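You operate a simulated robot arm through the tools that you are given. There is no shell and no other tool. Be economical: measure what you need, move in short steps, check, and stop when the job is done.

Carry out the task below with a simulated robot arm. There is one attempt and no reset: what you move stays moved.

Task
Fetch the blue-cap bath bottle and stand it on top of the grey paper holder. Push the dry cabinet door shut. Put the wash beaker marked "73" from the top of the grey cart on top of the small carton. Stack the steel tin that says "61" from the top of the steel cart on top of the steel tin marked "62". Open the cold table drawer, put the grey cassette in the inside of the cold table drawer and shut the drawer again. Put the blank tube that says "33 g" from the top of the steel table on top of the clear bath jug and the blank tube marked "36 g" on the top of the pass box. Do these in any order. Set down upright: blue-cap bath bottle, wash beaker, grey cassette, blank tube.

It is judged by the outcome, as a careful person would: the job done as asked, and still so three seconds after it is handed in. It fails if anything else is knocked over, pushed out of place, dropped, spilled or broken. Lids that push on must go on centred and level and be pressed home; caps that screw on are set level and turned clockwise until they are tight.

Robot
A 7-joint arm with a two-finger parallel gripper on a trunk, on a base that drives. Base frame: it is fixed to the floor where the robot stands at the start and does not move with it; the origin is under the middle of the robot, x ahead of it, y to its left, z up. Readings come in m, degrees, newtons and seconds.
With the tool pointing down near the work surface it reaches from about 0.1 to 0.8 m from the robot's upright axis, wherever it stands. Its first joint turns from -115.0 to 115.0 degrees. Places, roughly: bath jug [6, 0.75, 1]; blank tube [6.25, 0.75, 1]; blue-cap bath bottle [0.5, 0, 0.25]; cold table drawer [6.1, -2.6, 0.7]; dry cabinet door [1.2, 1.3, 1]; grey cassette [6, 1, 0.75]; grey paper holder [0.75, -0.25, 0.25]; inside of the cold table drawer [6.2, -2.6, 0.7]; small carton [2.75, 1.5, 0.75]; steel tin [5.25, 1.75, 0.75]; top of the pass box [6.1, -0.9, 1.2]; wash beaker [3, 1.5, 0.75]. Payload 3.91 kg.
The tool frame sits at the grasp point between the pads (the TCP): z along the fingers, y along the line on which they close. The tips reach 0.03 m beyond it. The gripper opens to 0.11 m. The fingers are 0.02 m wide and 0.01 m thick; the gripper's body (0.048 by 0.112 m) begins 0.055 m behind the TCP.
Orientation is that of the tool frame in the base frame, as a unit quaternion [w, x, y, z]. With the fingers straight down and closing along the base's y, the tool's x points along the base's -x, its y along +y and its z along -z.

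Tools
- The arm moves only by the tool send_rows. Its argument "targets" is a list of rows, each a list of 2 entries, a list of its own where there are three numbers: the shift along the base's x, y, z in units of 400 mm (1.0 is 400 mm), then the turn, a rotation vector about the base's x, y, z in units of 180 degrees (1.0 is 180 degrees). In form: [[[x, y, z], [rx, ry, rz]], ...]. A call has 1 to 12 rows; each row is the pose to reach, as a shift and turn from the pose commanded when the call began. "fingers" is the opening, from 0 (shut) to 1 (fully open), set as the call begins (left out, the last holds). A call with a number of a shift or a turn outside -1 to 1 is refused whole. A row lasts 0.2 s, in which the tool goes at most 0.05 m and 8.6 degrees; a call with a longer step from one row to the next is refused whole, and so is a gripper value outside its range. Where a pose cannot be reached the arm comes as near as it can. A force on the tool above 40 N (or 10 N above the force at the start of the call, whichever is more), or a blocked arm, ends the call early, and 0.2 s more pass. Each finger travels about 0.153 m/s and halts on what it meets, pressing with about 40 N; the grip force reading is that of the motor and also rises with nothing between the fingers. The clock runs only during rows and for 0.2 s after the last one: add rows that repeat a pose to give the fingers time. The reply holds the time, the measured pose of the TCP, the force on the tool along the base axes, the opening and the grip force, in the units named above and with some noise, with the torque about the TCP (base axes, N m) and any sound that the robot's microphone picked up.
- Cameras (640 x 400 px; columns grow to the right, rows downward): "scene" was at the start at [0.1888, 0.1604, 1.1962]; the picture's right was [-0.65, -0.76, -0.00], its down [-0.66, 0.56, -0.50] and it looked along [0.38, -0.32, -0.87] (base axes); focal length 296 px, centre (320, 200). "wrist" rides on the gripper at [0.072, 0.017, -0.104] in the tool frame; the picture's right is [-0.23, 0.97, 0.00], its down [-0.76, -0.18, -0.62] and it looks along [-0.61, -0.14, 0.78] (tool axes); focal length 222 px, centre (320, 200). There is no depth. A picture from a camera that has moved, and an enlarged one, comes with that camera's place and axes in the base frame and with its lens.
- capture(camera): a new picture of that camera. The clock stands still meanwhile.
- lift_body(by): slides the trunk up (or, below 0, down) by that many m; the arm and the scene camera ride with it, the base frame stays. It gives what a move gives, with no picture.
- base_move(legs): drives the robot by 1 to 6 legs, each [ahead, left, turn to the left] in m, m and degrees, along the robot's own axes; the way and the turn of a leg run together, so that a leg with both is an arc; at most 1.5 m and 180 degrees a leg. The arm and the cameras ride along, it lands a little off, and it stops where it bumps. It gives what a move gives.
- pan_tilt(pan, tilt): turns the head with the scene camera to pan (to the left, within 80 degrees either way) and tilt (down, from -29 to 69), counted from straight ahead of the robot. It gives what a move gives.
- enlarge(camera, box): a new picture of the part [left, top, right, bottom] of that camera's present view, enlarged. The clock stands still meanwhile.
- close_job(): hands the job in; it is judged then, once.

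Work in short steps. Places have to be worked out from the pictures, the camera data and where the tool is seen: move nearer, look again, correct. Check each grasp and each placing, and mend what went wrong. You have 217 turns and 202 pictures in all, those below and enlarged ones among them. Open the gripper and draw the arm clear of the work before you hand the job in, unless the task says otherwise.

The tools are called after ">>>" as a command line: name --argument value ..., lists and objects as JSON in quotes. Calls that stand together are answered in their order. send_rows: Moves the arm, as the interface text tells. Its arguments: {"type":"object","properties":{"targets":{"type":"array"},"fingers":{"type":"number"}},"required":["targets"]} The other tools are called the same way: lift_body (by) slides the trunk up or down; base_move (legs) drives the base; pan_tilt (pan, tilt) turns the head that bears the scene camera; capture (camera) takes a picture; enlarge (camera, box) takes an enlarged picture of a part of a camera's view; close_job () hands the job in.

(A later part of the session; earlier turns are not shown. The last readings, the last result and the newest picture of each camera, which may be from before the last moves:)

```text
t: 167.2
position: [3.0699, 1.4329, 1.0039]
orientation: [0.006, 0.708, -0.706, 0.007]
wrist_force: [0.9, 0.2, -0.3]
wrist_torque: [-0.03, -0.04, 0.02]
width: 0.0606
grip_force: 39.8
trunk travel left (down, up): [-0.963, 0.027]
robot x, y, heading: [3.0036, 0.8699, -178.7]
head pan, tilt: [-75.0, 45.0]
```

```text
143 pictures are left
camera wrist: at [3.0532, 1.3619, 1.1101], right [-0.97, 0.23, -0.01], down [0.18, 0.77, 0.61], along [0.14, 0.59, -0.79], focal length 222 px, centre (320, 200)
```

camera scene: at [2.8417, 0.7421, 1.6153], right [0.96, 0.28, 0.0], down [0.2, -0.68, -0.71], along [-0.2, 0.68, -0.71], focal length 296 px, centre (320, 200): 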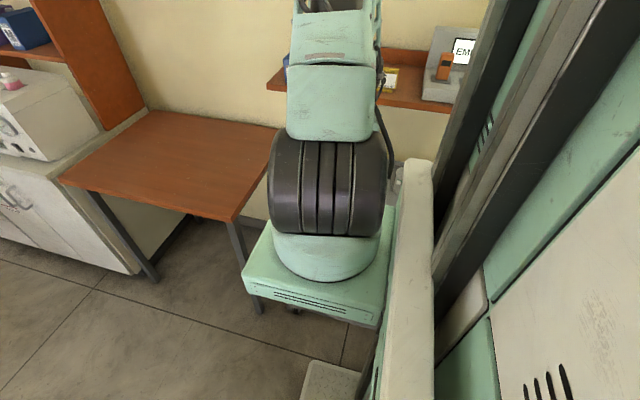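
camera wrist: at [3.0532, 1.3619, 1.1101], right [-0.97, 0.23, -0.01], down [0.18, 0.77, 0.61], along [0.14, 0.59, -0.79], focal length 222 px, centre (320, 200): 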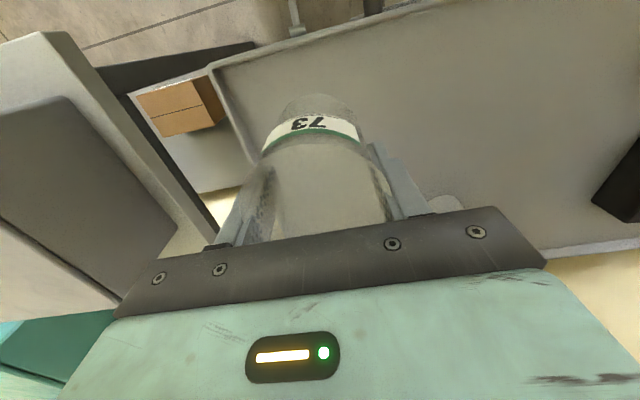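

Held. But the wall shelf's front edge (y≈1.655, z≈1.15–1.18) would be in the way of a vertical hand over the carton, so I'll set the beaker down in the clear and regrasp with the tool leaning outward.

>>> send_rows --targets '[[[-0.106, 0.01, 0], [0, 0, 0]], [[-0.212, 0.02, 0], [0, 0, 0]], [[-0.32, 0.03, 0], [0, 0, 0]], [[-0.425, 0.04, 0], [0, 0, 0]]]'

>>> lift_body --by -0.1

>>> send_rows --targets '[[[0, 0, -0.03], [0, 0, 0]], [[0, 0, -0.045], [0, 0, 0]]]'

>>> capture --camera "wrist"

```text
t: 168.2
position: [2.9008, 1.447, 1.009]
orientation: [0.005, 0.708, -0.706, 0.008]
wrist_force: [1.0, -0.3, -0.4]
wrist_torque: [0.0, 0.03, 0.02]
width: 0.0604
grip_force: 39.9
trunk travel left (down, up): [-0.963, 0.027]
robot x, y, heading: [3.0046, 0.872, -178.9]
head pan, tilt: [-75.0, 45.0]
```

```text
t: 169.6
position: [2.8998, 1.4476, 0.9091]
orientation: [0.006, 0.708, -0.706, 0.008]
wrist_force: [0.4, -0.5, -0.5]
wrist_torque: [0.01, -0.03, -0.02]
width: 0.0606
grip_force: 39.8
trunk travel left (down, up): [-0.863, 0.127]
robot x, y, heading: [3.0051, 0.8693, -178.6]
head pan, tilt: [-75.0, 45.0]
```

```text
t: 170.2
position: [2.8993, 1.4463, 0.8908]
orientation: [0.005, 0.708, -0.707, 0.008]
wrist_force: [-0.3, 0.3, 0.1]
wrist_torque: [0.0, -0.02, -0.01]
width: 0.0604
grip_force: 40.0
trunk travel left (down, up): [-0.863, 0.127]
robot x, y, heading: [3.0044, 0.871, -178.9]
head pan, tilt: [-75.0, 45.0]
```

```text
142 pictures are left
camera wrist: at [2.8842, 1.3762, 0.9958], right [-0.97, 0.22, -0.01], down [0.17, 0.77, 0.61], along [0.14, 0.59, -0.79], focal length 222 px, centre (320, 200)
```

wrist: 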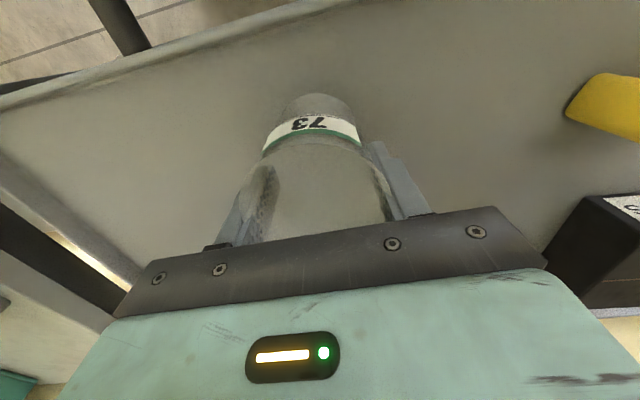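

>>> send_rows --targets '[[[0, 0, -0.02], [0, 0, 0]]]'

>>> send_rows --targets '[[[0, 0, -0.01], [0, 0, 0]], [[0, 0, -0.01], [0, 0, 0]]]'

>>> send_rows --targets '[[[0, 0, -0.006], [0, 0, 0]], [[0, 0, -0.006], [0, 0, 0]]]'

```text
t: 170.6
position: [2.9009, 1.4474, 0.8845]
orientation: [0.005, 0.708, -0.707, 0.007]
wrist_force: [0.1, 0.1, -0.4]
wrist_torque: [0.01, 0.01, -0.01]
width: 0.0605
grip_force: 39.9
trunk travel left (down, up): [-0.863, 0.127]
robot x, y, heading: [3.0063, 0.8716, -178.9]
head pan, tilt: [-75.0, 45.0]
```

```text
t: 171.2
position: [2.9006, 1.4478, 0.8799]
orientation: [0.004, 0.708, -0.707, 0.007]
wrist_force: [0.4, -0.4, -1.2]
wrist_torque: [0.02, 0.0, 0.01]
width: 0.0606
grip_force: 40.0
trunk travel left (down, up): [-0.863, 0.127]
robot x, y, heading: [3.0022, 0.8707, -179.0]
head pan, tilt: [-75.0, 45.0]
```

```text
t: 171.8
position: [2.9007, 1.4459, 0.8765]
orientation: [0.005, 0.708, -0.706, 0.008]
wrist_force: [0.6, 0.1, -0.3]
wrist_torque: [0.03, -0.03, 0.01]
width: 0.0604
grip_force: 39.2
trunk travel left (down, up): [-0.863, 0.127]
robot x, y, heading: [3.0036, 0.8702, -178.8]
head pan, tilt: [-75.0, 45.0]
```

>>> send_rows --targets '[[[0, 0, -0.006], [0, 0, 0]], [[0, 0, -0.006], [0, 0, 0]]]'

>>> send_rows --targets '[[[0, 0, -0.006], [0, 0, 0]], [[0, 0, -0.006], [0, 0, 0]]]'

>>> send_rows --targets '[[[0, 0, -0.006], [0, 0, 0]], [[0, 0, -0.006], [0, 0, 0]]]'

```text
t: 172.3
position: [2.899, 1.4472, 0.8764]
orientation: [0.004, 0.707, -0.707, 0.008]
wrist_force: [-1.7, -4.0, 21.6]
wrist_torque: [0.19, 0.24, 0.05]
width: 0.0604
grip_force: 39.7
trunk travel left (down, up): [-0.863, 0.127]
robot x, y, heading: [3.0044, 0.8709, -178.9]
head pan, tilt: [-75.0, 45.0]
```

```text
t: 172.9
position: [2.9, 1.4465, 0.874]
orientation: [0.004, 0.707, -0.707, 0.007]
wrist_force: [-2.8, -3.3, 37.1]
wrist_torque: [-0.07, 0.28, 0.16]
width: 0.0605
grip_force: 39.8
trunk travel left (down, up): [-0.863, 0.127]
robot x, y, heading: [3.0009, 0.8714, -179.0]
head pan, tilt: [-75.0, 45.0]
```

```text
t: 173.6
position: [2.901, 1.4465, 0.8701]
orientation: [0.004, 0.708, -0.706, 0.007]
wrist_force: [-3.6, 0.0, 37.0]
wrist_torque: [-0.15, 0.29, 0.03]
width: 0.0606
grip_force: 39.9
trunk travel left (down, up): [-0.863, 0.127]
robot x, y, heading: [3.0048, 0.8728, -178.6]
head pan, tilt: [-75.0, 45.0]
```

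It's down. I release, rise, and pitch the tool 35° outward (toward +y).

>>> send_rows --targets '[[[0, 0, 0.01], [0, 0, 0]], [[0, 0, 0.01], [0, 0, 0]], [[0, 0, 0.01], [0, 0, 0]]]' --fingers 1

>>> send_rows --targets '[[[0, 0, 0.1], [0, 0, 0]], [[0, 0, 0.22], [0, 0, 0]], [[0, 0, 0.33], [0.039, 0, 0]], [[0, 0, 0.37], [0.078, 0, 0]], [[0, 0, 0.37], [0.117, 0, 0]], [[0, 0, 0.37], [0.156, 0, 0]], [[0, 0, 0.37], [0.1944, 0, 0]]]'

>>> capture --camera "wrist"

```text
t: 174.3
position: [2.9012, 1.4455, 0.8733]
orientation: [0.005, 0.708, -0.706, 0.008]
wrist_force: [0.4, -0.2, -0.1]
wrist_torque: [0.03, -0.01, 0.04]
width: 0.1102
grip_force: 0.0
trunk travel left (down, up): [-0.863, 0.127]
robot x, y, heading: [3.0075, 0.8726, -179.0]
head pan, tilt: [-75.0, 45.0]
```

```text
t: 175.9
position: [2.8989, 1.4472, 1.0214]
orientation: [-0.208, 0.677, -0.675, -0.206]
wrist_force: [0.3, -0.1, -0.5]
wrist_torque: [-0.02, 0.02, 0.03]
width: 0.1099
grip_force: 0.0
out of reach, approached as far as the arm can: row 5
trunk travel left (down, up): [-0.863, 0.127]
robot x, y, heading: [3.0017, 0.8701, -178.9]
head pan, tilt: [-75.0, 45.0]
```

```text
141 pictures are left
camera wrist: at [2.8834, 1.3287, 1.0666], right [-0.97, 0.19, 0.13], down [0.18, 0.28, 0.94], along [0.14, 0.94, -0.31], focal length 222 px, centre (320, 200)
```

wrist: 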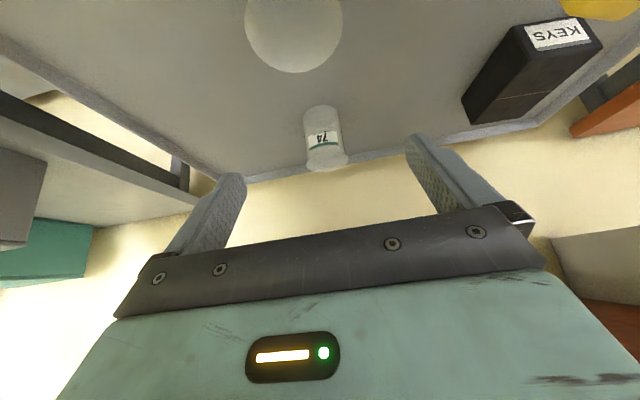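

I descend around the beaker with the tilted tool.

>>> send_rows --targets '[[[0, -0.023, -0.1], [0, 0, 0]], [[0, -0.023, -0.2], [0, 0, 0]], [[0, -0.023, -0.28], [0, 0, 0]], [[0, -0.023, -0.345], [0, 0, 0]], [[0, -0.023, -0.345], [0, 0, 0]]]'

>>> capture --camera "wrist"

```text
t: 177.2
position: [2.9012, 1.4377, 0.8838]
orientation: [-0.208, 0.676, -0.676, -0.206]
wrist_force: [-0.2, 0.6, -0.3]
wrist_torque: [0.04, -0.01, 0.04]
width: 0.1101
grip_force: 0.1
trunk travel left (down, up): [-0.863, 0.127]
robot x, y, heading: [3.0037, 0.8718, -178.8]
head pan, tilt: [-75.0, 45.0]
```

```text
140 pictures are left
camera wrist: at [2.8848, 1.3198, 0.9284], right [-0.97, 0.19, 0.12], down [0.17, 0.28, 0.94], along [0.14, 0.94, -0.31], focal length 222 px, centre (320, 200)
```

wrist: 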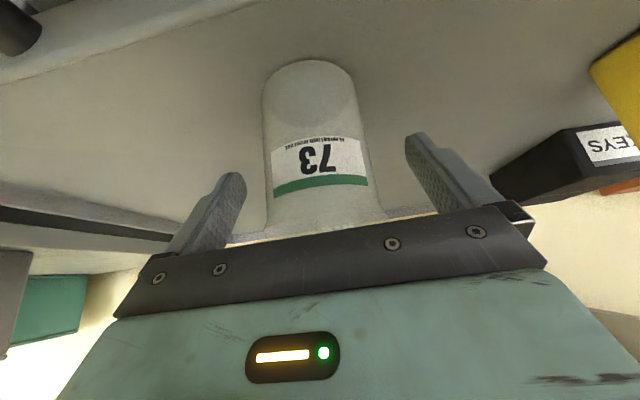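

Beaker stands centred between the fingers. I close and lift it 0.12 m.

>>> send_rows --targets '[[[0, 0, 0], [0, 0, 0]], [[0, 0, 0], [0, 0, 0]], [[0, 0, 0], [0, 0, 0]]]' --fingers 0.5

>>> send_rows --targets '[[[0, 0, 0.04], [0, 0, 0]], [[0, 0, 0.14], [0, 0, 0]], [[0, 0, 0.24], [0, 0, 0]], [[0, 0, 0.3], [0, 0, 0]]]'

>>> capture --camera "wrist"

```text
t: 177.9
position: [2.901, 1.4376, 0.8837]
orientation: [-0.208, 0.677, -0.676, -0.206]
wrist_force: [0.5, 0.0, 0.0]
wrist_torque: [0.0, -0.03, -0.01]
width: 0.0607
grip_force: 39.9
trunk travel left (down, up): [-0.863, 0.127]
robot x, y, heading: [3.0049, 0.8726, -178.8]
head pan, tilt: [-75.0, 45.0]
```

```text
t: 178.9
position: [2.9005, 1.4392, 1.0035]
orientation: [-0.208, 0.677, -0.675, -0.206]
wrist_force: [-0.2, 0.1, -0.4]
wrist_torque: [0.0, 0.03, -0.01]
width: 0.0606
grip_force: 40.0
trunk travel left (down, up): [-0.863, 0.127]
robot x, y, heading: [3.0066, 0.874, -178.7]
head pan, tilt: [-75.0, 45.0]
```

```text
139 pictures are left
camera wrist: at [2.8835, 1.3204, 1.0491], right [-0.97, 0.19, 0.12], down [0.17, 0.28, 0.94], along [0.14, 0.94, -0.31], focal length 222 px, centre (320, 200)
```

wrist: 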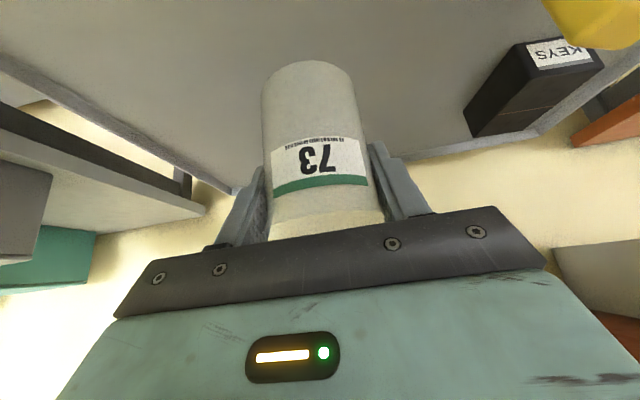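

Held upright. I move toward the carton and look again from nearer.

>>> send_rows --targets '[[[-0.11, 0.02, 0.03], [0, 0, 0]], [[-0.22, 0.04, 0.05], [0, 0, 0]], [[-0.33, 0.06, 0.05], [0, 0, 0]], [[-0.44, 0.08, 0.05], [0, 0, 0]], [[-0.55, 0.1, 0.05], [0, 0, 0]], [[-0.66, 0.12, 0.05], [0, 0, 0]]]'

>>> capture --camera "wrist"

```text
t: 180.3
position: [2.6365, 1.486, 1.0226]
orientation: [0.208, -0.676, 0.677, 0.206]
wrist_force: [1.3, 0.5, -1.3]
wrist_torque: [-0.02, 0.05, 0.03]
width: 0.0606
grip_force: 39.4
trunk travel left (down, up): [-0.863, 0.127]
robot x, y, heading: [3.0037, 0.8749, -178.8]
head pan, tilt: [-75.0, 45.0]
```

```text
138 pictures are left
camera wrist: at [2.6207, 1.3681, 1.0683], right [-0.97, 0.19, 0.12], down [0.18, 0.28, 0.94], along [0.14, 0.94, -0.31], focal length 222 px, centre (320, 200)
```

wrist: 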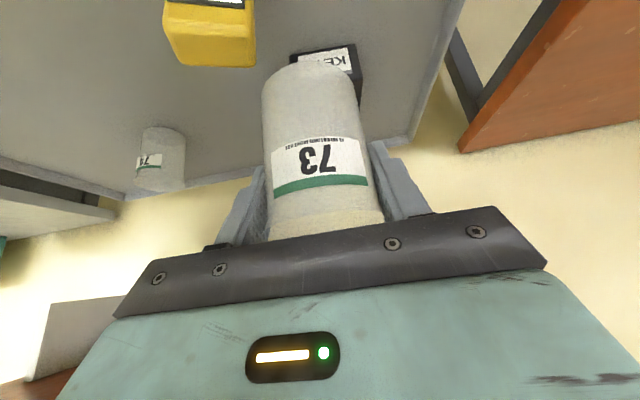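

Carton edges agree: centre (2.628, 1.625). I move over it and lower partway.

>>> send_rows --targets '[[[-0.01, 0.1, 0], [0, 0, 0]], [[-0.02, 0.2, 0], [0, 0, 0]], [[-0.024, 0.3, 0], [0, 0, 0]], [[-0.024, 0.335, 0], [0, 0, 0]], [[-0.024, 0.335, -0.1], [0, 0, 0]], [[-0.024, 0.335, -0.16], [0, 0, 0]]]'

>>> capture --camera "wrist"

```text
t: 181.8
position: [2.6242, 1.6196, 0.9597]
orientation: [-0.208, 0.676, -0.676, -0.205]
wrist_force: [-0.2, -0.2, -0.5]
wrist_torque: [0.02, 0.03, -0.01]
width: 0.0604
grip_force: 40.3
trunk travel left (down, up): [-0.863, 0.127]
robot x, y, heading: [3.0046, 0.8725, -178.7]
head pan, tilt: [-75.0, 45.0]
```

```text
137 pictures are left
camera wrist: at [2.6089, 1.5019, 1.0052], right [-0.97, 0.19, 0.12], down [0.17, 0.28, 0.94], along [0.14, 0.94, -0.31], focal length 222 px, centre (320, 200)
```

wrist: 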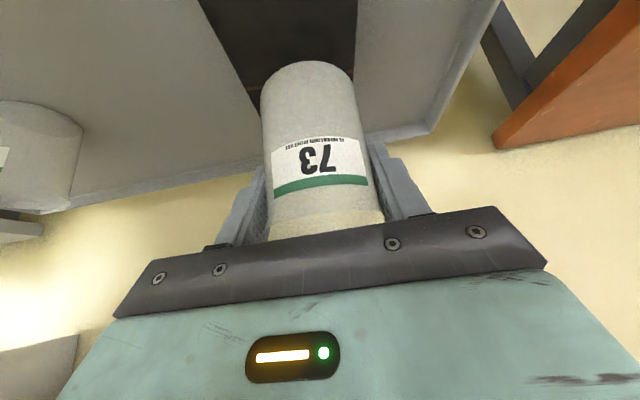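

>>> send_rows --targets '[[[0.008, 0, -0.02], [0, 0, 0]]]'

>>> send_rows --targets '[[[0, 0, -0.01], [0, 0, 0]], [[0, 0, -0.01], [0, 0, 0]]]'

>>> send_rows --targets '[[[0, 0, -0.007], [0, 0, 0]], [[0, 0, -0.007], [0, 0, 0]]]'

>>> capture --camera "wrist"

```text
t: 182.2
position: [2.6293, 1.6192, 0.9521]
orientation: [-0.208, 0.676, -0.676, -0.206]
wrist_force: [-0.1, 1.0, -0.9]
wrist_torque: [0.02, 0.0, 0.0]
width: 0.0602
grip_force: 39.9
trunk travel left (down, up): [-0.863, 0.127]
robot x, y, heading: [3.0043, 0.8762, -178.9]
head pan, tilt: [-75.0, 45.0]
```

```text
t: 182.8
position: [2.6281, 1.6188, 0.9471]
orientation: [0.208, -0.676, 0.677, 0.205]
wrist_force: [0.0, -0.4, -1.4]
wrist_torque: [0.01, -0.01, 0.03]
width: 0.0602
grip_force: 39.6
trunk travel left (down, up): [-0.863, 0.127]
robot x, y, heading: [2.9997, 0.874, -179.0]
head pan, tilt: [-75.0, 45.0]
```

```text
t: 183.3
position: [2.6289, 1.6199, 0.945]
orientation: [0.208, -0.676, 0.676, 0.205]
wrist_force: [1.0, 0.2, -0.6]
wrist_torque: [0.0, -0.02, -0.01]
width: 0.0605
grip_force: 40.2
trunk travel left (down, up): [-0.863, 0.127]
robot x, y, heading: [3.0053, 0.872, -179.0]
head pan, tilt: [-75.0, 45.0]
```

```text
136 pictures are left
camera wrist: at [2.6129, 1.5013, 0.9897], right [-0.97, 0.19, 0.12], down [0.17, 0.28, 0.94], along [0.14, 0.94, -0.31], focal length 222 px, centre (320, 200)
```

wrist: 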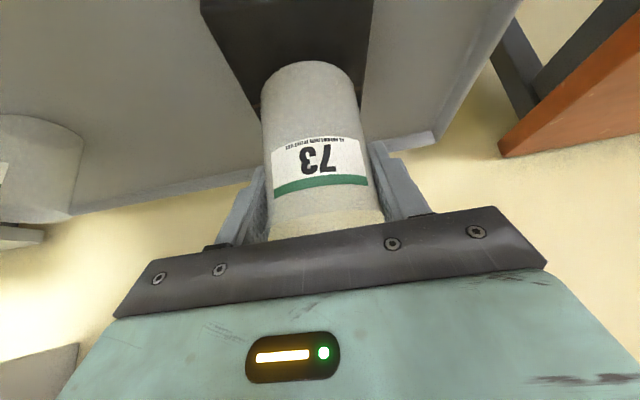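

>>> send_rows --targets '[[[0.004, 0, -0.006], [0, 0, 0]], [[0.004, 0, -0.006], [0, 0, 0]]]'

>>> send_rows --targets '[[[0, 0, -0.005], [0, 0, 0]], [[0, 0, -0.005], [0, 0, 0]]]'

>>> send_rows --targets '[[[0, 0, -0.005], [0, 0, 0]], [[0, 0, -0.005], [0, 0, 0]]]'

```text
t: 183.9
position: [2.6305, 1.6183, 0.9418]
orientation: [0.208, -0.676, 0.676, 0.206]
wrist_force: [0.1, 0.0, -0.9]
wrist_torque: [-0.03, -0.02, -0.04]
width: 0.0605
grip_force: 40.4
trunk travel left (down, up): [-0.863, 0.127]
robot x, y, heading: [3.001, 0.8726, -179.0]
head pan, tilt: [-75.0, 45.0]
```

```text
t: 184.6
position: [2.6305, 1.6201, 0.9401]
orientation: [-0.207, 0.677, -0.676, -0.205]
wrist_force: [0.0, -0.2, -0.2]
wrist_torque: [-0.02, 0.01, 0.0]
width: 0.0604
grip_force: 40.0
trunk travel left (down, up): [-0.863, 0.127]
robot x, y, heading: [3.0051, 0.8733, -178.9]
head pan, tilt: [-75.0, 45.0]
```

```text
t: 185.2
position: [2.6299, 1.6195, 0.9392]
orientation: [-0.209, 0.676, -0.676, -0.207]
wrist_force: [-0.2, -1.0, 1.8]
wrist_torque: [-0.09, 0.12, 0.03]
width: 0.0603
grip_force: 40.0
trunk travel left (down, up): [-0.863, 0.127]
robot x, y, heading: [3.0029, 0.8727, -179.0]
head pan, tilt: [-75.0, 45.0]
```

Contact is beginning. One tiny step more, then I release and back out along the tool axis.

>>> send_rows --targets '[[[0, 0, -0.003], [0, 0, 0]], [[0, 0, -0.003], [0, 0, 0]]]'

>>> send_rows --targets '[[[0, 0, 0], [0, 0, 0]], [[0, 0, 0], [0, 0, 0]], [[0, 0, 0], [0, 0, 0]]]' --fingers 1

>>> send_rows --targets '[[[0, -0.04, 0.07], [0, 0, 0]], [[0, -0.1, 0.16], [0, 0, 0]], [[0, -0.16, 0.25], [0, 0, 0]], [[0, -0.24, 0.3], [0, 0, 0]]]'

>>> capture --camera "wrist"

```text
t: 185.8
position: [2.6313, 1.6196, 0.9376]
orientation: [0.209, -0.676, 0.676, 0.206]
wrist_force: [0.2, -3.9, 12.4]
wrist_torque: [-0.25, 0.28, 0.07]
width: 0.0605
grip_force: 40.3
trunk travel left (down, up): [-0.863, 0.127]
robot x, y, heading: [3.0036, 0.8741, -178.9]
head pan, tilt: [-75.0, 45.0]
```

```text
t: 186.6
position: [2.6309, 1.6186, 0.9366]
orientation: [-0.207, 0.676, -0.676, -0.207]
wrist_force: [-0.2, -0.3, 0.6]
wrist_torque: [0.02, 0.01, 0.02]
width: 0.1101
grip_force: 0.0
trunk travel left (down, up): [-0.863, 0.127]
robot x, y, heading: [3.0064, 0.8686, -178.6]
head pan, tilt: [-75.0, 45.0]
```

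```text
t: 187.6
position: [2.6304, 1.5228, 1.0573]
orientation: [-0.208, 0.676, -0.676, -0.206]
wrist_force: [0.4, 0.1, 0.2]
wrist_torque: [0.0, 0.04, -0.02]
width: 0.1099
grip_force: 0.1
trunk travel left (down, up): [-0.863, 0.127]
robot x, y, heading: [3.0011, 0.8728, -179.0]
head pan, tilt: [-75.0, 45.0]
```

```text
135 pictures are left
camera wrist: at [2.6142, 1.4055, 1.1031], right [-0.97, 0.19, 0.12], down [0.17, 0.28, 0.94], along [0.14, 0.94, -0.31], focal length 222 px, centre (320, 200)
```

wrist: 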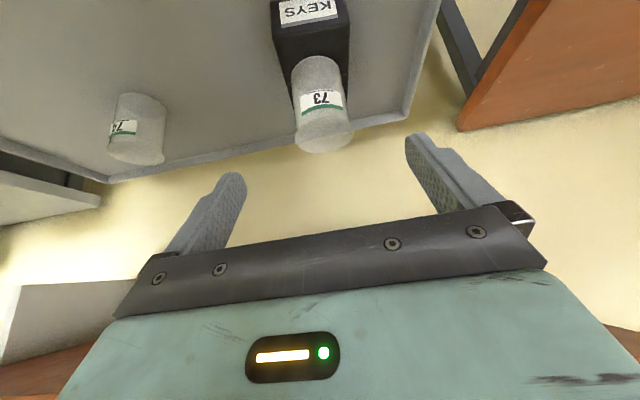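

Beaker 73 stands upright on the carton. I withdraw the arm, make the tool vertical, and drive on in reverse toward the steel cart.

>>> send_rows --targets '[[[0, -0.11, 0.05], [0, 0, 0]], [[-0.01, -0.22, 0.1], [-0.039, 0, 0]], [[-0.03, -0.33, 0.15], [-0.078, 0, 0]], [[-0.05, -0.44, 0.2], [-0.117, 0, 0]], [[-0.07, -0.55, 0.22], [-0.156, 0, 0]], [[-0.075, -0.65, 0.22], [-0.1944, 0, 0]]]'

>>> base_move --legs '[[-0.9, 0.13, 0], [-0.7, 0, 0]]'

>>> pan_tilt --pan -80 --tilt 25

>>> capture --camera "scene"

>>> capture --camera "wrist"

```text
t: 188.9
position: [2.6015, 1.2622, 1.1444]
orientation: [0.007, 0.708, -0.707, 0.008]
wrist_force: [0.0, 0.5, 0.9]
wrist_torque: [-0.02, 0.01, 0.01]
width: 0.1101
grip_force: 0.1
trunk travel left (down, up): [-0.863, 0.127]
robot x, y, heading: [3.0043, 0.8747, -178.9]
head pan, tilt: [-75.0, 45.0]
```

```text
t: 197.2
position: [4.2083, 1.1695, 1.1446]
orientation: [0.006, 0.71, -0.704, 0.007]
wrist_force: [0.8, -0.2, 0.1]
wrist_torque: [-0.03, -0.01, -0.01]
width: 0.1101
grip_force: 0.1
trunk travel left (down, up): [-0.863, 0.127]
robot x, y, heading: [4.6141, 0.7834, -178.8]
head pan, tilt: [-75.0, 45.0]
```

```text
t: 198.0
position: [4.2095, 1.1699, 1.144]
orientation: [0.005, 0.71, -0.704, 0.007]
wrist_force: [0.4, 0.6, 0.1]
wrist_torque: [-0.05, -0.01, 0.03]
width: 0.1103
grip_force: 0.0
trunk travel left (down, up): [-0.863, 0.127]
robot x, y, heading: [4.6155, 0.78, -178.2]
head pan, tilt: [-80.0, 25.0]
```

```text
134 pictures are left
camera scene: at [4.4579, 0.6635, 1.5458], right [0.98, 0.2, 0.0], down [0.08, -0.41, -0.91], along [-0.18, 0.89, -0.42], focal length 296 px, centre (320, 200)
```

scene: 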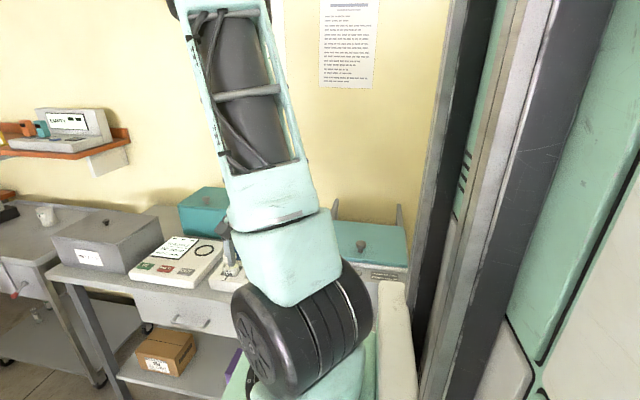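

```text
133 pictures are left
camera wrist: at [4.1938, 1.0991, 1.2493], right [-0.98, 0.22, -0.01], down [0.17, 0.77, 0.61], along [0.14, 0.59, -0.79], focal length 222 px, centre (320, 200)
```

wrist: 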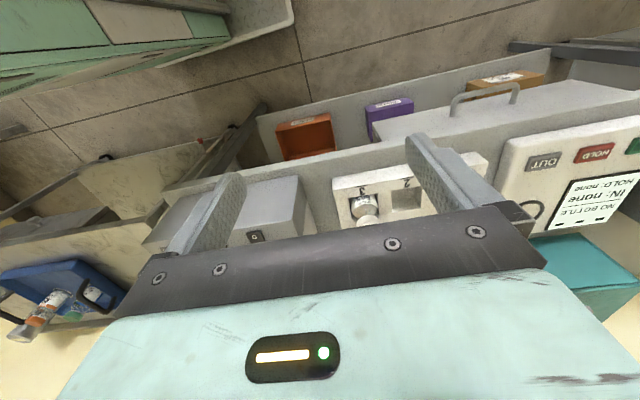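

I look to the other side to see how much room there is to turn.

>>> pan_tilt --pan 80 --tilt 40

>>> capture --camera "scene"

>>> pan_tilt --pan 20 --tilt 35

>>> capture --camera "scene"

```text
t: 200.5
position: [4.2102, 1.1696, 1.1442]
orientation: [0.005, 0.71, -0.704, 0.007]
wrist_force: [0.7, 0.2, -0.5]
wrist_torque: [-0.02, 0.01, -0.01]
width: 0.1103
grip_force: 0.1
trunk travel left (down, up): [-0.863, 0.127]
robot x, y, heading: [4.6144, 0.7815, -178.3]
head pan, tilt: [80.0, 40.0]
```

```text
132 pictures are left
camera scene: at [4.4637, 0.4891, 1.5226], right [-0.99, 0.15, 0.0], down [0.1, 0.64, -0.77], along [-0.11, -0.76, -0.64], focal length 296 px, centre (320, 200)
```

scene: 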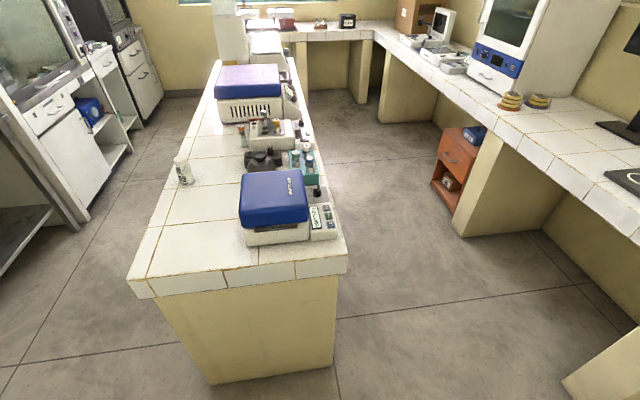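

```text
t: 201.8
position: [4.2102, 1.1702, 1.1442]
orientation: [0.004, 0.71, -0.704, 0.007]
wrist_force: [0.1, -0.4, 0.7]
wrist_torque: [-0.01, 0.01, 0.01]
width: 0.1099
grip_force: 0.0
trunk travel left (down, up): [-0.863, 0.127]
robot x, y, heading: [4.6159, 0.7833, -178.6]
head pan, tilt: [20.0, 35.0]
```

```text
131 pictures are left
camera scene: at [4.3944, 0.5409, 1.5301], right [-0.37, 0.93, 0.0], down [0.53, 0.21, -0.82], along [-0.76, -0.3, -0.57], focal length 296 px, centre (320, 200)
```

scene: 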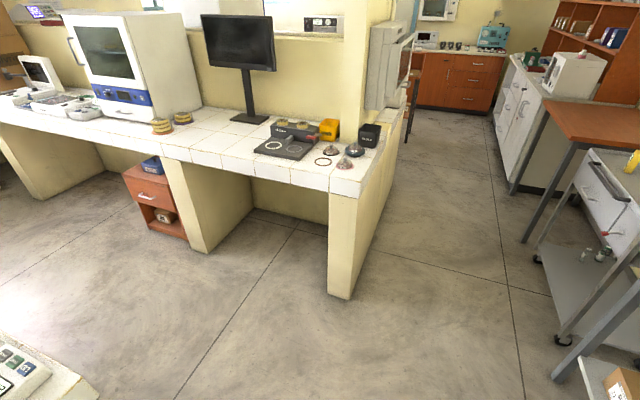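

The area here is wide enough to turn. I shift to mid-aisle and turn to face the +y wall side.

>>> base_move --legs '[[0, 0.18, 0], [0, 0, -91.4]]'

>>> pan_tilt --pan -25 --tilt 30

>>> capture --camera "scene"

>>> pan_tilt --pan -80 --tilt 30

>>> capture --camera "scene"

```text
t: 207.2
position: [5.0188, 0.9938, 1.1443]
orientation: [-0.008, 0.012, 1.0, -0.002]
wrist_force: [-0.2, -0.5, 0.1]
wrist_torque: [-0.01, -0.02, 0.02]
width: 0.1098
grip_force: 0.3
trunk travel left (down, up): [-0.863, 0.127]
robot x, y, heading: [4.6186, 0.5991, 89.7]
head pan, tilt: [20.0, 35.0]
```

```text
t: 208.3
position: [5.0191, 0.9932, 1.1441]
orientation: [-0.009, 0.012, 1.0, -0.001]
wrist_force: [-0.1, -0.6, -0.4]
wrist_torque: [0.04, 0.0, 0.0]
width: 0.11
grip_force: 0.0
trunk travel left (down, up): [-0.863, 0.127]
robot x, y, heading: [4.622, 0.6053, 89.5]
head pan, tilt: [-25.0, 30.0]
```

```text
130 pictures are left
camera scene: at [4.4522, 0.8268, 1.5379], right [0.9, -0.43, 0.0], down [-0.21, -0.45, -0.87], along [0.37, 0.78, -0.5], focal length 296 px, centre (320, 200)
```

scene: 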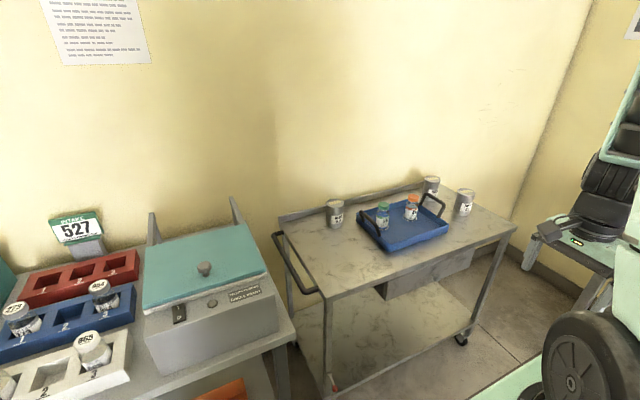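

```text
t: 209.6
position: [5.0194, 0.9945, 1.144]
orientation: [-0.008, 0.013, 1.0, -0.002]
wrist_force: [-0.4, 0.5, -0.5]
wrist_torque: [-0.03, 0.0, 0.0]
width: 0.1102
grip_force: 0.0
trunk travel left (down, up): [-0.863, 0.127]
robot x, y, heading: [4.6187, 0.6016, 89.5]
head pan, tilt: [-80.0, 30.0]
```

```text
129 pictures are left
camera scene: at [4.5027, 0.7603, 1.5379], right [0.17, -0.99, 0.0], down [-0.49, -0.08, -0.87], along [0.85, 0.15, -0.5], focal length 296 px, centre (320, 200)
```

scene: 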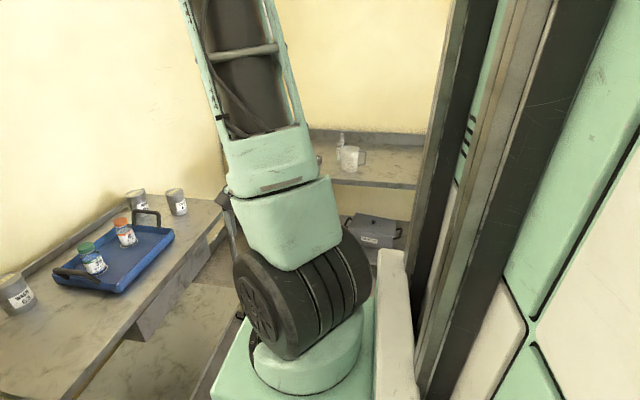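

>>> enlarge --camera "scene" --box '[0, 175, 220, 320]'

>>> enlarge --camera "scene" --box '[310, 120, 420, 260]'

>>> pan_tilt --pan -30 --tilt 30

>>> enlarge --camera "scene" --box '[250, 150, 490, 300]'

```text
2.76 times, centred on (110, 248) of scene
camera zoom: at [4.5027, 0.7603, 1.5379], right [0.17, -0.99, 0.0], down [-0.49, -0.08, -0.87], along [0.85, 0.15, -0.5], focal length 816 px, centre (899, 69)
```

zoom: 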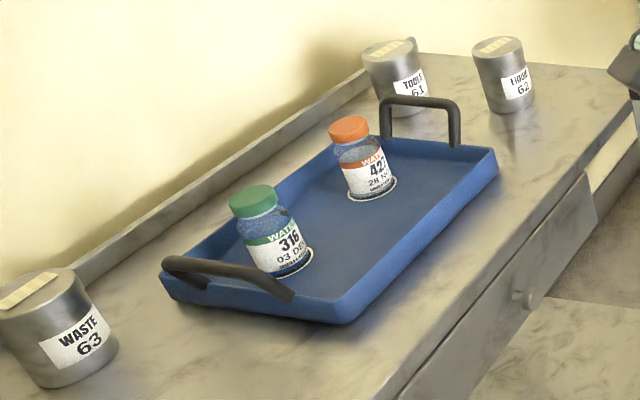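

```text
2.86 times, centred on (365, 190) of scene
camera zoom: at [4.5027, 0.7603, 1.5379], right [0.17, -0.99, 0.0], down [-0.49, -0.08, -0.87], along [0.85, 0.15, -0.5], focal length 845 px, centre (191, 229)
```

zoom: 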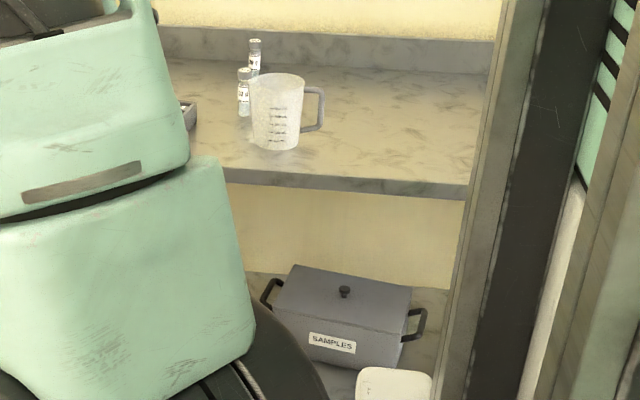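

```text
t: 210.7
position: [5.019, 0.9938, 1.1445]
orientation: [-0.01, 0.013, 1.0, -0.001]
wrist_force: [-0.3, 0.3, 0.0]
wrist_torque: [0.0, 0.0, 0.02]
width: 0.1101
grip_force: 0.0
trunk travel left (down, up): [-0.863, 0.127]
robot x, y, heading: [4.6176, 0.6024, 89.7]
head pan, tilt: [-30.0, 30.0]
```

```text
2.67 times, centred on (370, 225) of scene
camera zoom: at [4.4593, 0.8231, 1.5379], right [0.86, -0.51, 0.0], down [-0.25, -0.43, -0.87], along [0.44, 0.75, -0.5], focal length 788 px, centre (187, 133)
```

zoom: 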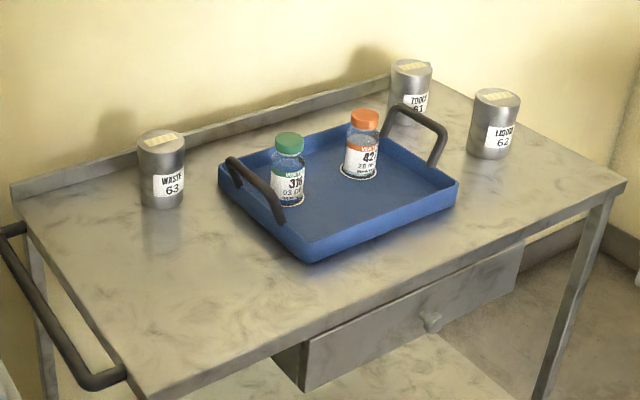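

Tin 61 stands at the back near the tray, 62 to its right. I drive to face the steel cart around x≈5.2.

>>> base_move --legs '[[0, -0.5, 0], [0.27, 0, 0]]'

>>> pan_tilt --pan -20 --tilt 40

>>> capture --camera "scene"

>>> capture --camera "wrist"

```text
t: 215.2
position: [5.5152, 1.2677, 1.1446]
orientation: [-0.009, 0.007, 1.0, -0.001]
wrist_force: [-0.9, 0.7, 0.7]
wrist_torque: [0.01, 0.03, 0.01]
width: 0.1099
grip_force: 0.2
trunk travel left (down, up): [-0.863, 0.127]
robot x, y, heading: [5.1146, 0.8701, 89.9]
head pan, tilt: [-30.0, 30.0]
```

```text
t: 215.9
position: [5.5142, 1.2686, 1.144]
orientation: [-0.009, 0.008, 1.0, -0.001]
wrist_force: [0.8, -0.1, -0.4]
wrist_torque: [0.02, 0.02, -0.02]
width: 0.11
grip_force: 0.0
trunk travel left (down, up): [-0.863, 0.127]
robot x, y, heading: [5.1185, 0.872, 89.9]
head pan, tilt: [-20.0, 40.0]
```

```text
125 pictures are left
camera scene: at [4.9406, 1.0943, 1.5226], right [0.94, -0.34, 0.0], down [-0.22, -0.6, -0.77], along [0.26, 0.72, -0.64], focal length 296 px, centre (320, 200)
```

scene: 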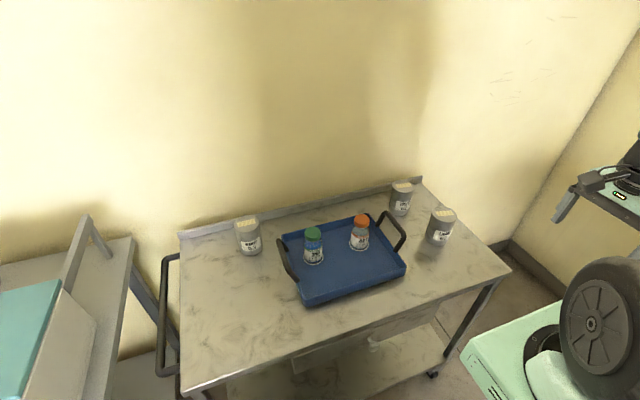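

```text
124 pictures are left
camera wrist: at [5.446, 1.2861, 1.2493], right [0.24, 0.97, -0.01], down [0.77, -0.19, 0.61], along [0.59, -0.15, -0.79], focal length 222 px, centre (320, 200)
```

wrist: 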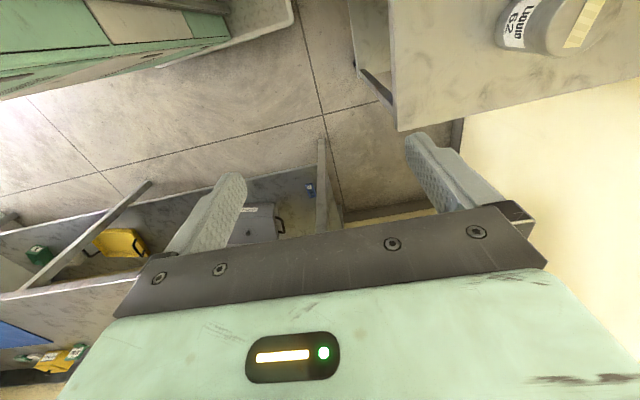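

Estimates: cart top z≈0.79, tin 62 at about (5.55, 1.60), tin 61 at about (5.495, 1.755), tops z≈0.90. I shift the robot right, yaw the tool to close along x and view from above.

>>> base_move --legs '[[0.04, -0.2, 0]]'

>>> send_rows --targets '[[[-0.04, 0, 0], [0, 0, 0.0455]], [[-0.08, 0, 0], [0, 0, 0.091]], [[-0.13, 0.01, 0], [0, 0, 0.136]], [[-0.19, 0.02, 0], [0, 0, 0.182]], [[-0.25, 0.04, 0], [0, 0, 0.227]], [[-0.31, 0.06, 0], [0, 0, 0.273]], [[-0.37, 0.09, 0], [0, 0, 0.318]], [[-0.43, 0.12, 0], [0, 0, 0.364]], [[-0.48, 0.15, 0], [0, 0, 0.41]], [[-0.52, 0.19, 0], [0, 0, 0.455]], [[-0.54, 0.25, 0], [0, 0, 0.5]]]'

>>> capture --camera "wrist"

```text
t: 217.5
position: [5.7137, 1.3093, 1.144]
orientation: [-0.008, 0.008, 1.0, -0.002]
wrist_force: [0.0, 0.0, -0.5]
wrist_torque: [0.03, 0.01, -0.02]
width: 0.1099
grip_force: 0.0
trunk travel left (down, up): [-0.863, 0.127]
robot x, y, heading: [5.3168, 0.9135, 90.3]
head pan, tilt: [-20.0, 40.0]
```

```text
t: 219.9
position: [5.4973, 1.4104, 1.1424]
orientation: [-0.006, -0.703, 0.711, -0.007]
wrist_force: [-0.1, 0.2, -0.3]
wrist_torque: [0.02, -0.02, 0.03]
width: 0.1101
grip_force: 0.0
out of reach, approached as far as the arm can: row 5, 6, 7, 8, 9, 10
trunk travel left (down, up): [-0.863, 0.127]
robot x, y, heading: [5.314, 0.9151, 90.4]
head pan, tilt: [-20.0, 40.0]
```

```text
123 pictures are left
camera wrist: at [5.4809, 1.3393, 1.2477], right [-0.97, 0.24, -0.01], down [0.19, 0.77, 0.61], along [0.15, 0.59, -0.79], focal length 222 px, centre (320, 200)
```

wrist: 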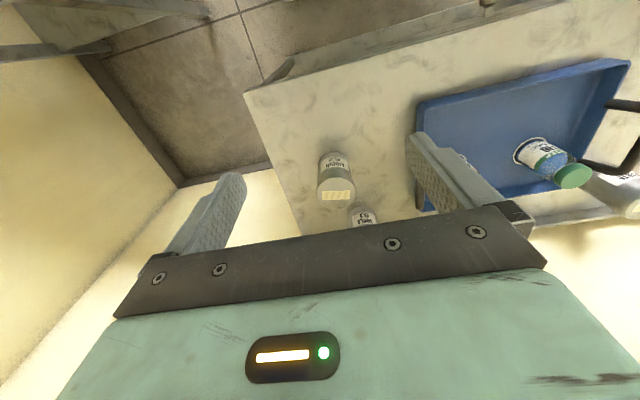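

I move out further over the tins to refine 61.

>>> send_rows --targets '[[[-0.01, 0.11, -0.02], [0, 0, 0]], [[-0.02, 0.22, -0.04], [0, 0, 0]], [[-0.03, 0.33, -0.06], [0, 0, 0]], [[-0.04, 0.43, -0.08], [0, 0, 0]], [[-0.04, 0.525, -0.1], [0, 0, 0]]]'

>>> capture --camera "wrist"

>>> enlarge --camera "scene" --box '[100, 100, 400, 300]'

```text
t: 221.1
position: [5.4823, 1.6218, 1.1042]
orientation: [-0.005, -0.702, 0.712, -0.006]
wrist_force: [-0.1, -0.2, -0.2]
wrist_torque: [0.04, 0.0, 0.0]
width: 0.1101
grip_force: 0.0
trunk travel left (down, up): [-0.863, 0.127]
robot x, y, heading: [5.3186, 0.9147, 90.3]
head pan, tilt: [-20.0, 40.0]
```

```text
122 pictures are left
camera wrist: at [5.4652, 1.55, 1.2086], right [-0.97, 0.24, -0.01], down [0.19, 0.77, 0.61], along [0.15, 0.59, -0.79], focal length 222 px, centre (320, 200)
```

wrist: 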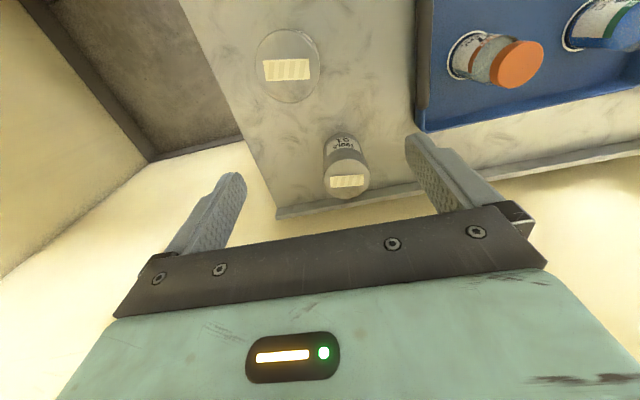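

```text
2.00 times, centred on (250, 200) of scene
camera zoom: at [5.1405, 1.1337, 1.5227], right [0.94, -0.34, 0.0], down [-0.22, -0.6, -0.77], along [0.26, 0.72, -0.64], focal length 591 px, centre (460, 200)
```

zoom: 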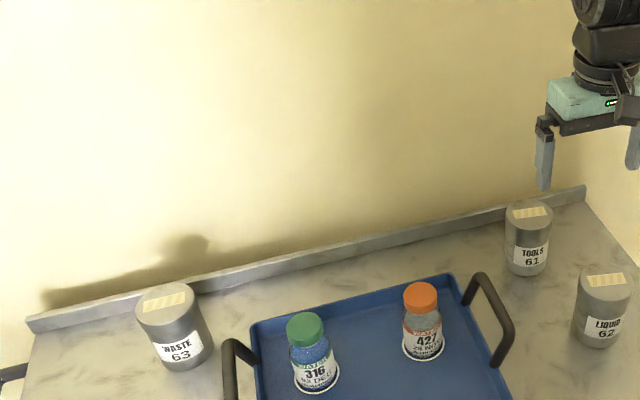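

Refined: 62 at (5.512, 1.574), 61 at (5.470, 1.74), tops z≈0.92. I tilt the tool 25° outward for wall clearance and move above tin 61.

>>> send_rows --targets '[[[0, 0, 0], [0.035, 0, 0]], [[0, 0, 0], [0.07, 0, 0]], [[0, 0, 0], [0.105, 0, 0]], [[0, 0.05, 0], [0.139, 0, 0]], [[-0.02, 0.15, -0.04], [0.139, 0, 0]], [[-0.03, 0.25, -0.08], [0.139, 0, 0]], [[-0.03, 0.295, -0.14], [0.139, 0, 0]], [[-0.03, 0.295, -0.2], [0.139, 0, 0]]]'

>>> capture --camera "wrist"

```text
t: 222.9
position: [5.4698, 1.7386, 1.024]
orientation: [0.148, -0.687, 0.696, 0.149]
wrist_force: [0.0, 0.5, 0.3]
wrist_torque: [0.03, 0.0, -0.01]
width: 0.1099
grip_force: 0.1
trunk travel left (down, up): [-0.863, 0.127]
robot x, y, heading: [5.3191, 0.9138, 90.4]
head pan, tilt: [-20.0, 40.0]
```

```text
120 pictures are left
camera wrist: at [5.4534, 1.6313, 1.0892], right [-0.97, 0.22, 0.1], down [0.19, 0.44, 0.88], along [0.15, 0.87, -0.47], focal length 222 px, centre (320, 200)
```

wrist: 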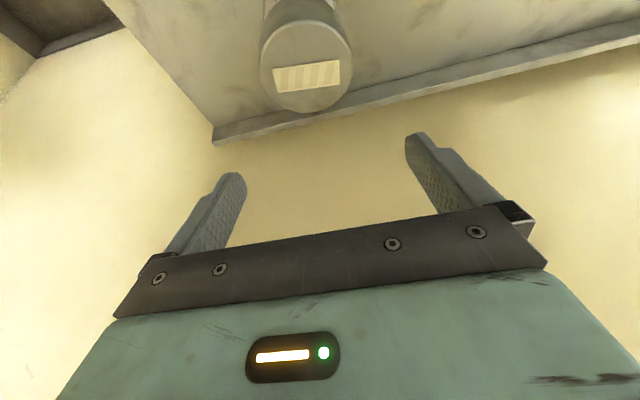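

Tin 61 is centred at (5.470, 1.735). I descend and close.

>>> send_rows --targets '[[[0, -0.008, -0.1], [0, 0, 0]], [[0, -0.008, -0.2], [0, 0, 0]], [[0, -0.008, -0.28], [0, 0, 0]], [[0, -0.008, -0.335], [0, 0, 0]]]'

>>> send_rows --targets '[[[0, 0, 0], [0, 0, 0]], [[0, 0, 0], [0, 0, 0]], [[0, 0, 0], [0, 0, 0]]]' --fingers 0.4

>>> capture --camera "wrist"

```text
t: 223.9
position: [5.4732, 1.7343, 0.893]
orientation: [0.146, -0.686, 0.697, 0.147]
wrist_force: [0.1, 0.1, 0.5]
wrist_torque: [0.01, 0.06, 0.02]
width: 0.1099
grip_force: 0.1
trunk travel left (down, up): [-0.863, 0.127]
robot x, y, heading: [5.3189, 0.9123, 90.0]
head pan, tilt: [-20.0, 40.0]
```

```text
t: 224.7
position: [5.4721, 1.7341, 0.8922]
orientation: [0.146, -0.688, 0.696, 0.147]
wrist_force: [-0.6, 0.8, -0.5]
wrist_torque: [0.07, -0.03, 0.06]
width: 0.0686
grip_force: 40.0
trunk travel left (down, up): [-0.863, 0.127]
robot x, y, heading: [5.3176, 0.9159, 90.3]
head pan, tilt: [-20.0, 40.0]
```

```text
119 pictures are left
camera wrist: at [5.4557, 1.6259, 0.9576], right [-0.97, 0.22, 0.1], down [0.19, 0.44, 0.88], along [0.15, 0.87, -0.47], focal length 222 px, centre (320, 200)
```

wrist: 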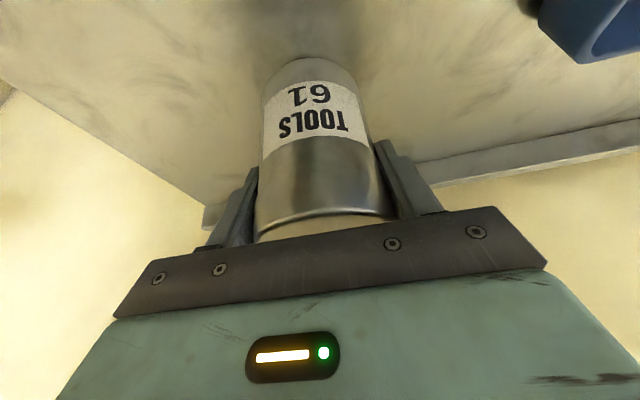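

Gripped at 0.069 m. I lift straight up and move over tin 62.

>>> send_rows --targets '[[[0, 0, 0.04], [0, 0, 0]], [[0, 0, 0.14], [0, 0, 0]], [[0, 0, 0.25], [0, 0, 0]], [[0, 0, 0.36], [0, 0, 0]], [[0, 0, 0.44], [0, 0, 0]], [[0.03, -0.1, 0.44], [0, 0, 0]], [[0.06, -0.2, 0.44], [0, 0, 0]], [[0.09, -0.3, 0.44], [0, 0, 0]], [[0.1, -0.4, 0.44], [0, 0, 0]]]'

>>> capture --camera "wrist"

>>> enlarge --camera "scene" --box '[280, 90, 480, 290]'

```text
t: 226.7
position: [5.5104, 1.5739, 1.066]
orientation: [0.148, -0.687, 0.697, 0.147]
wrist_force: [0.7, -0.1, -2.4]
wrist_torque: [-0.01, -0.02, 0.0]
width: 0.0688
grip_force: 40.4
trunk travel left (down, up): [-0.863, 0.127]
robot x, y, heading: [5.3165, 0.9127, 90.3]
head pan, tilt: [-20.0, 40.0]
```

```text
118 pictures are left
camera wrist: at [5.4936, 1.4665, 1.1315], right [-0.97, 0.22, 0.1], down [0.19, 0.44, 0.88], along [0.15, 0.87, -0.47], focal length 222 px, centre (320, 200)
```

wrist: 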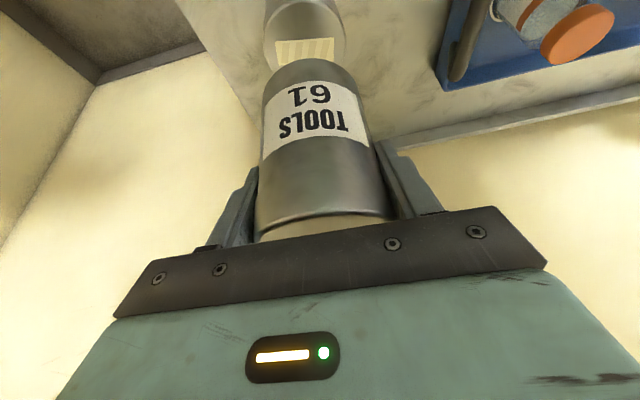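

```text
2.00 times, centred on (380, 190) of scene
camera zoom: at [5.1404, 1.1347, 1.5225], right [0.94, -0.34, 0.0], down [-0.22, -0.61, -0.77], along [0.26, 0.72, -0.64], focal length 591 px, centre (200, 220)
```

zoom: 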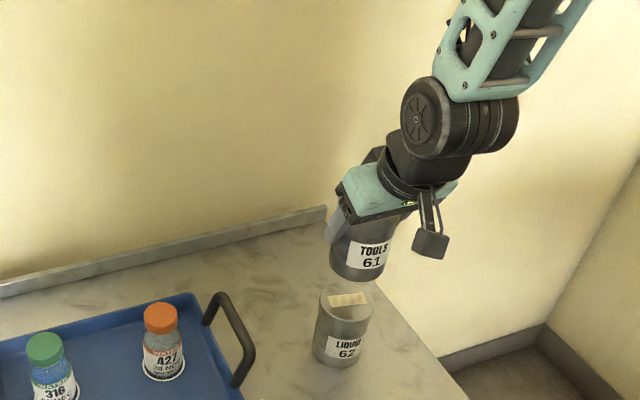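

Alignment agrees from both cameras. I lower gradually onto tin 62.

>>> send_rows --targets '[[[0, 0.004, -0.05], [0, 0, 0]], [[0, 0.004, -0.085], [0, 0, 0]]]'

>>> capture --camera "wrist"

>>> enlarge --camera "scene" --box '[330, 160, 430, 290]'

```text
t: 227.3
position: [5.5119, 1.5743, 1.0319]
orientation: [0.147, -0.687, 0.696, 0.147]
wrist_force: [-0.5, -0.4, -2.0]
wrist_torque: [0.02, 0.01, 0.0]
width: 0.0687
grip_force: 39.5
trunk travel left (down, up): [-0.863, 0.127]
robot x, y, heading: [5.319, 0.911, 90.0]
head pan, tilt: [-20.0, 40.0]
```

```text
116 pictures are left
camera wrist: at [5.494, 1.4674, 1.0973], right [-0.97, 0.22, 0.1], down [0.19, 0.44, 0.88], along [0.15, 0.87, -0.47], focal length 222 px, centre (320, 200)
```

wrist: 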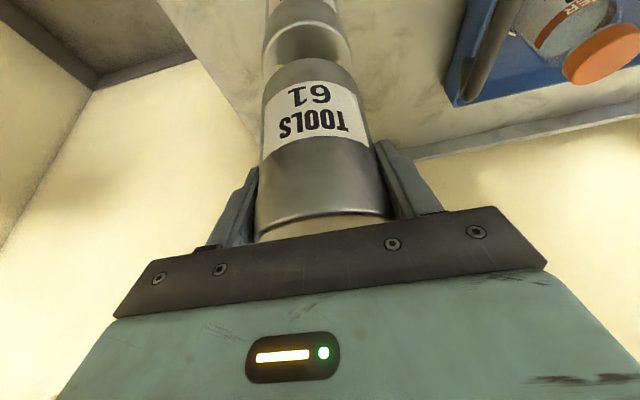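

```text
3.08 times, centred on (380, 225) of scene
camera zoom: at [5.1405, 1.1341, 1.5226], right [0.94, -0.34, 0.0], down [-0.22, -0.6, -0.77], along [0.26, 0.72, -0.64], focal length 910 px, centre (135, 123)
```

zoom: 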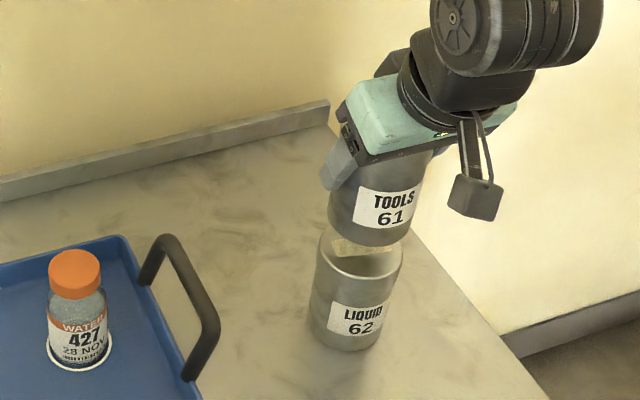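

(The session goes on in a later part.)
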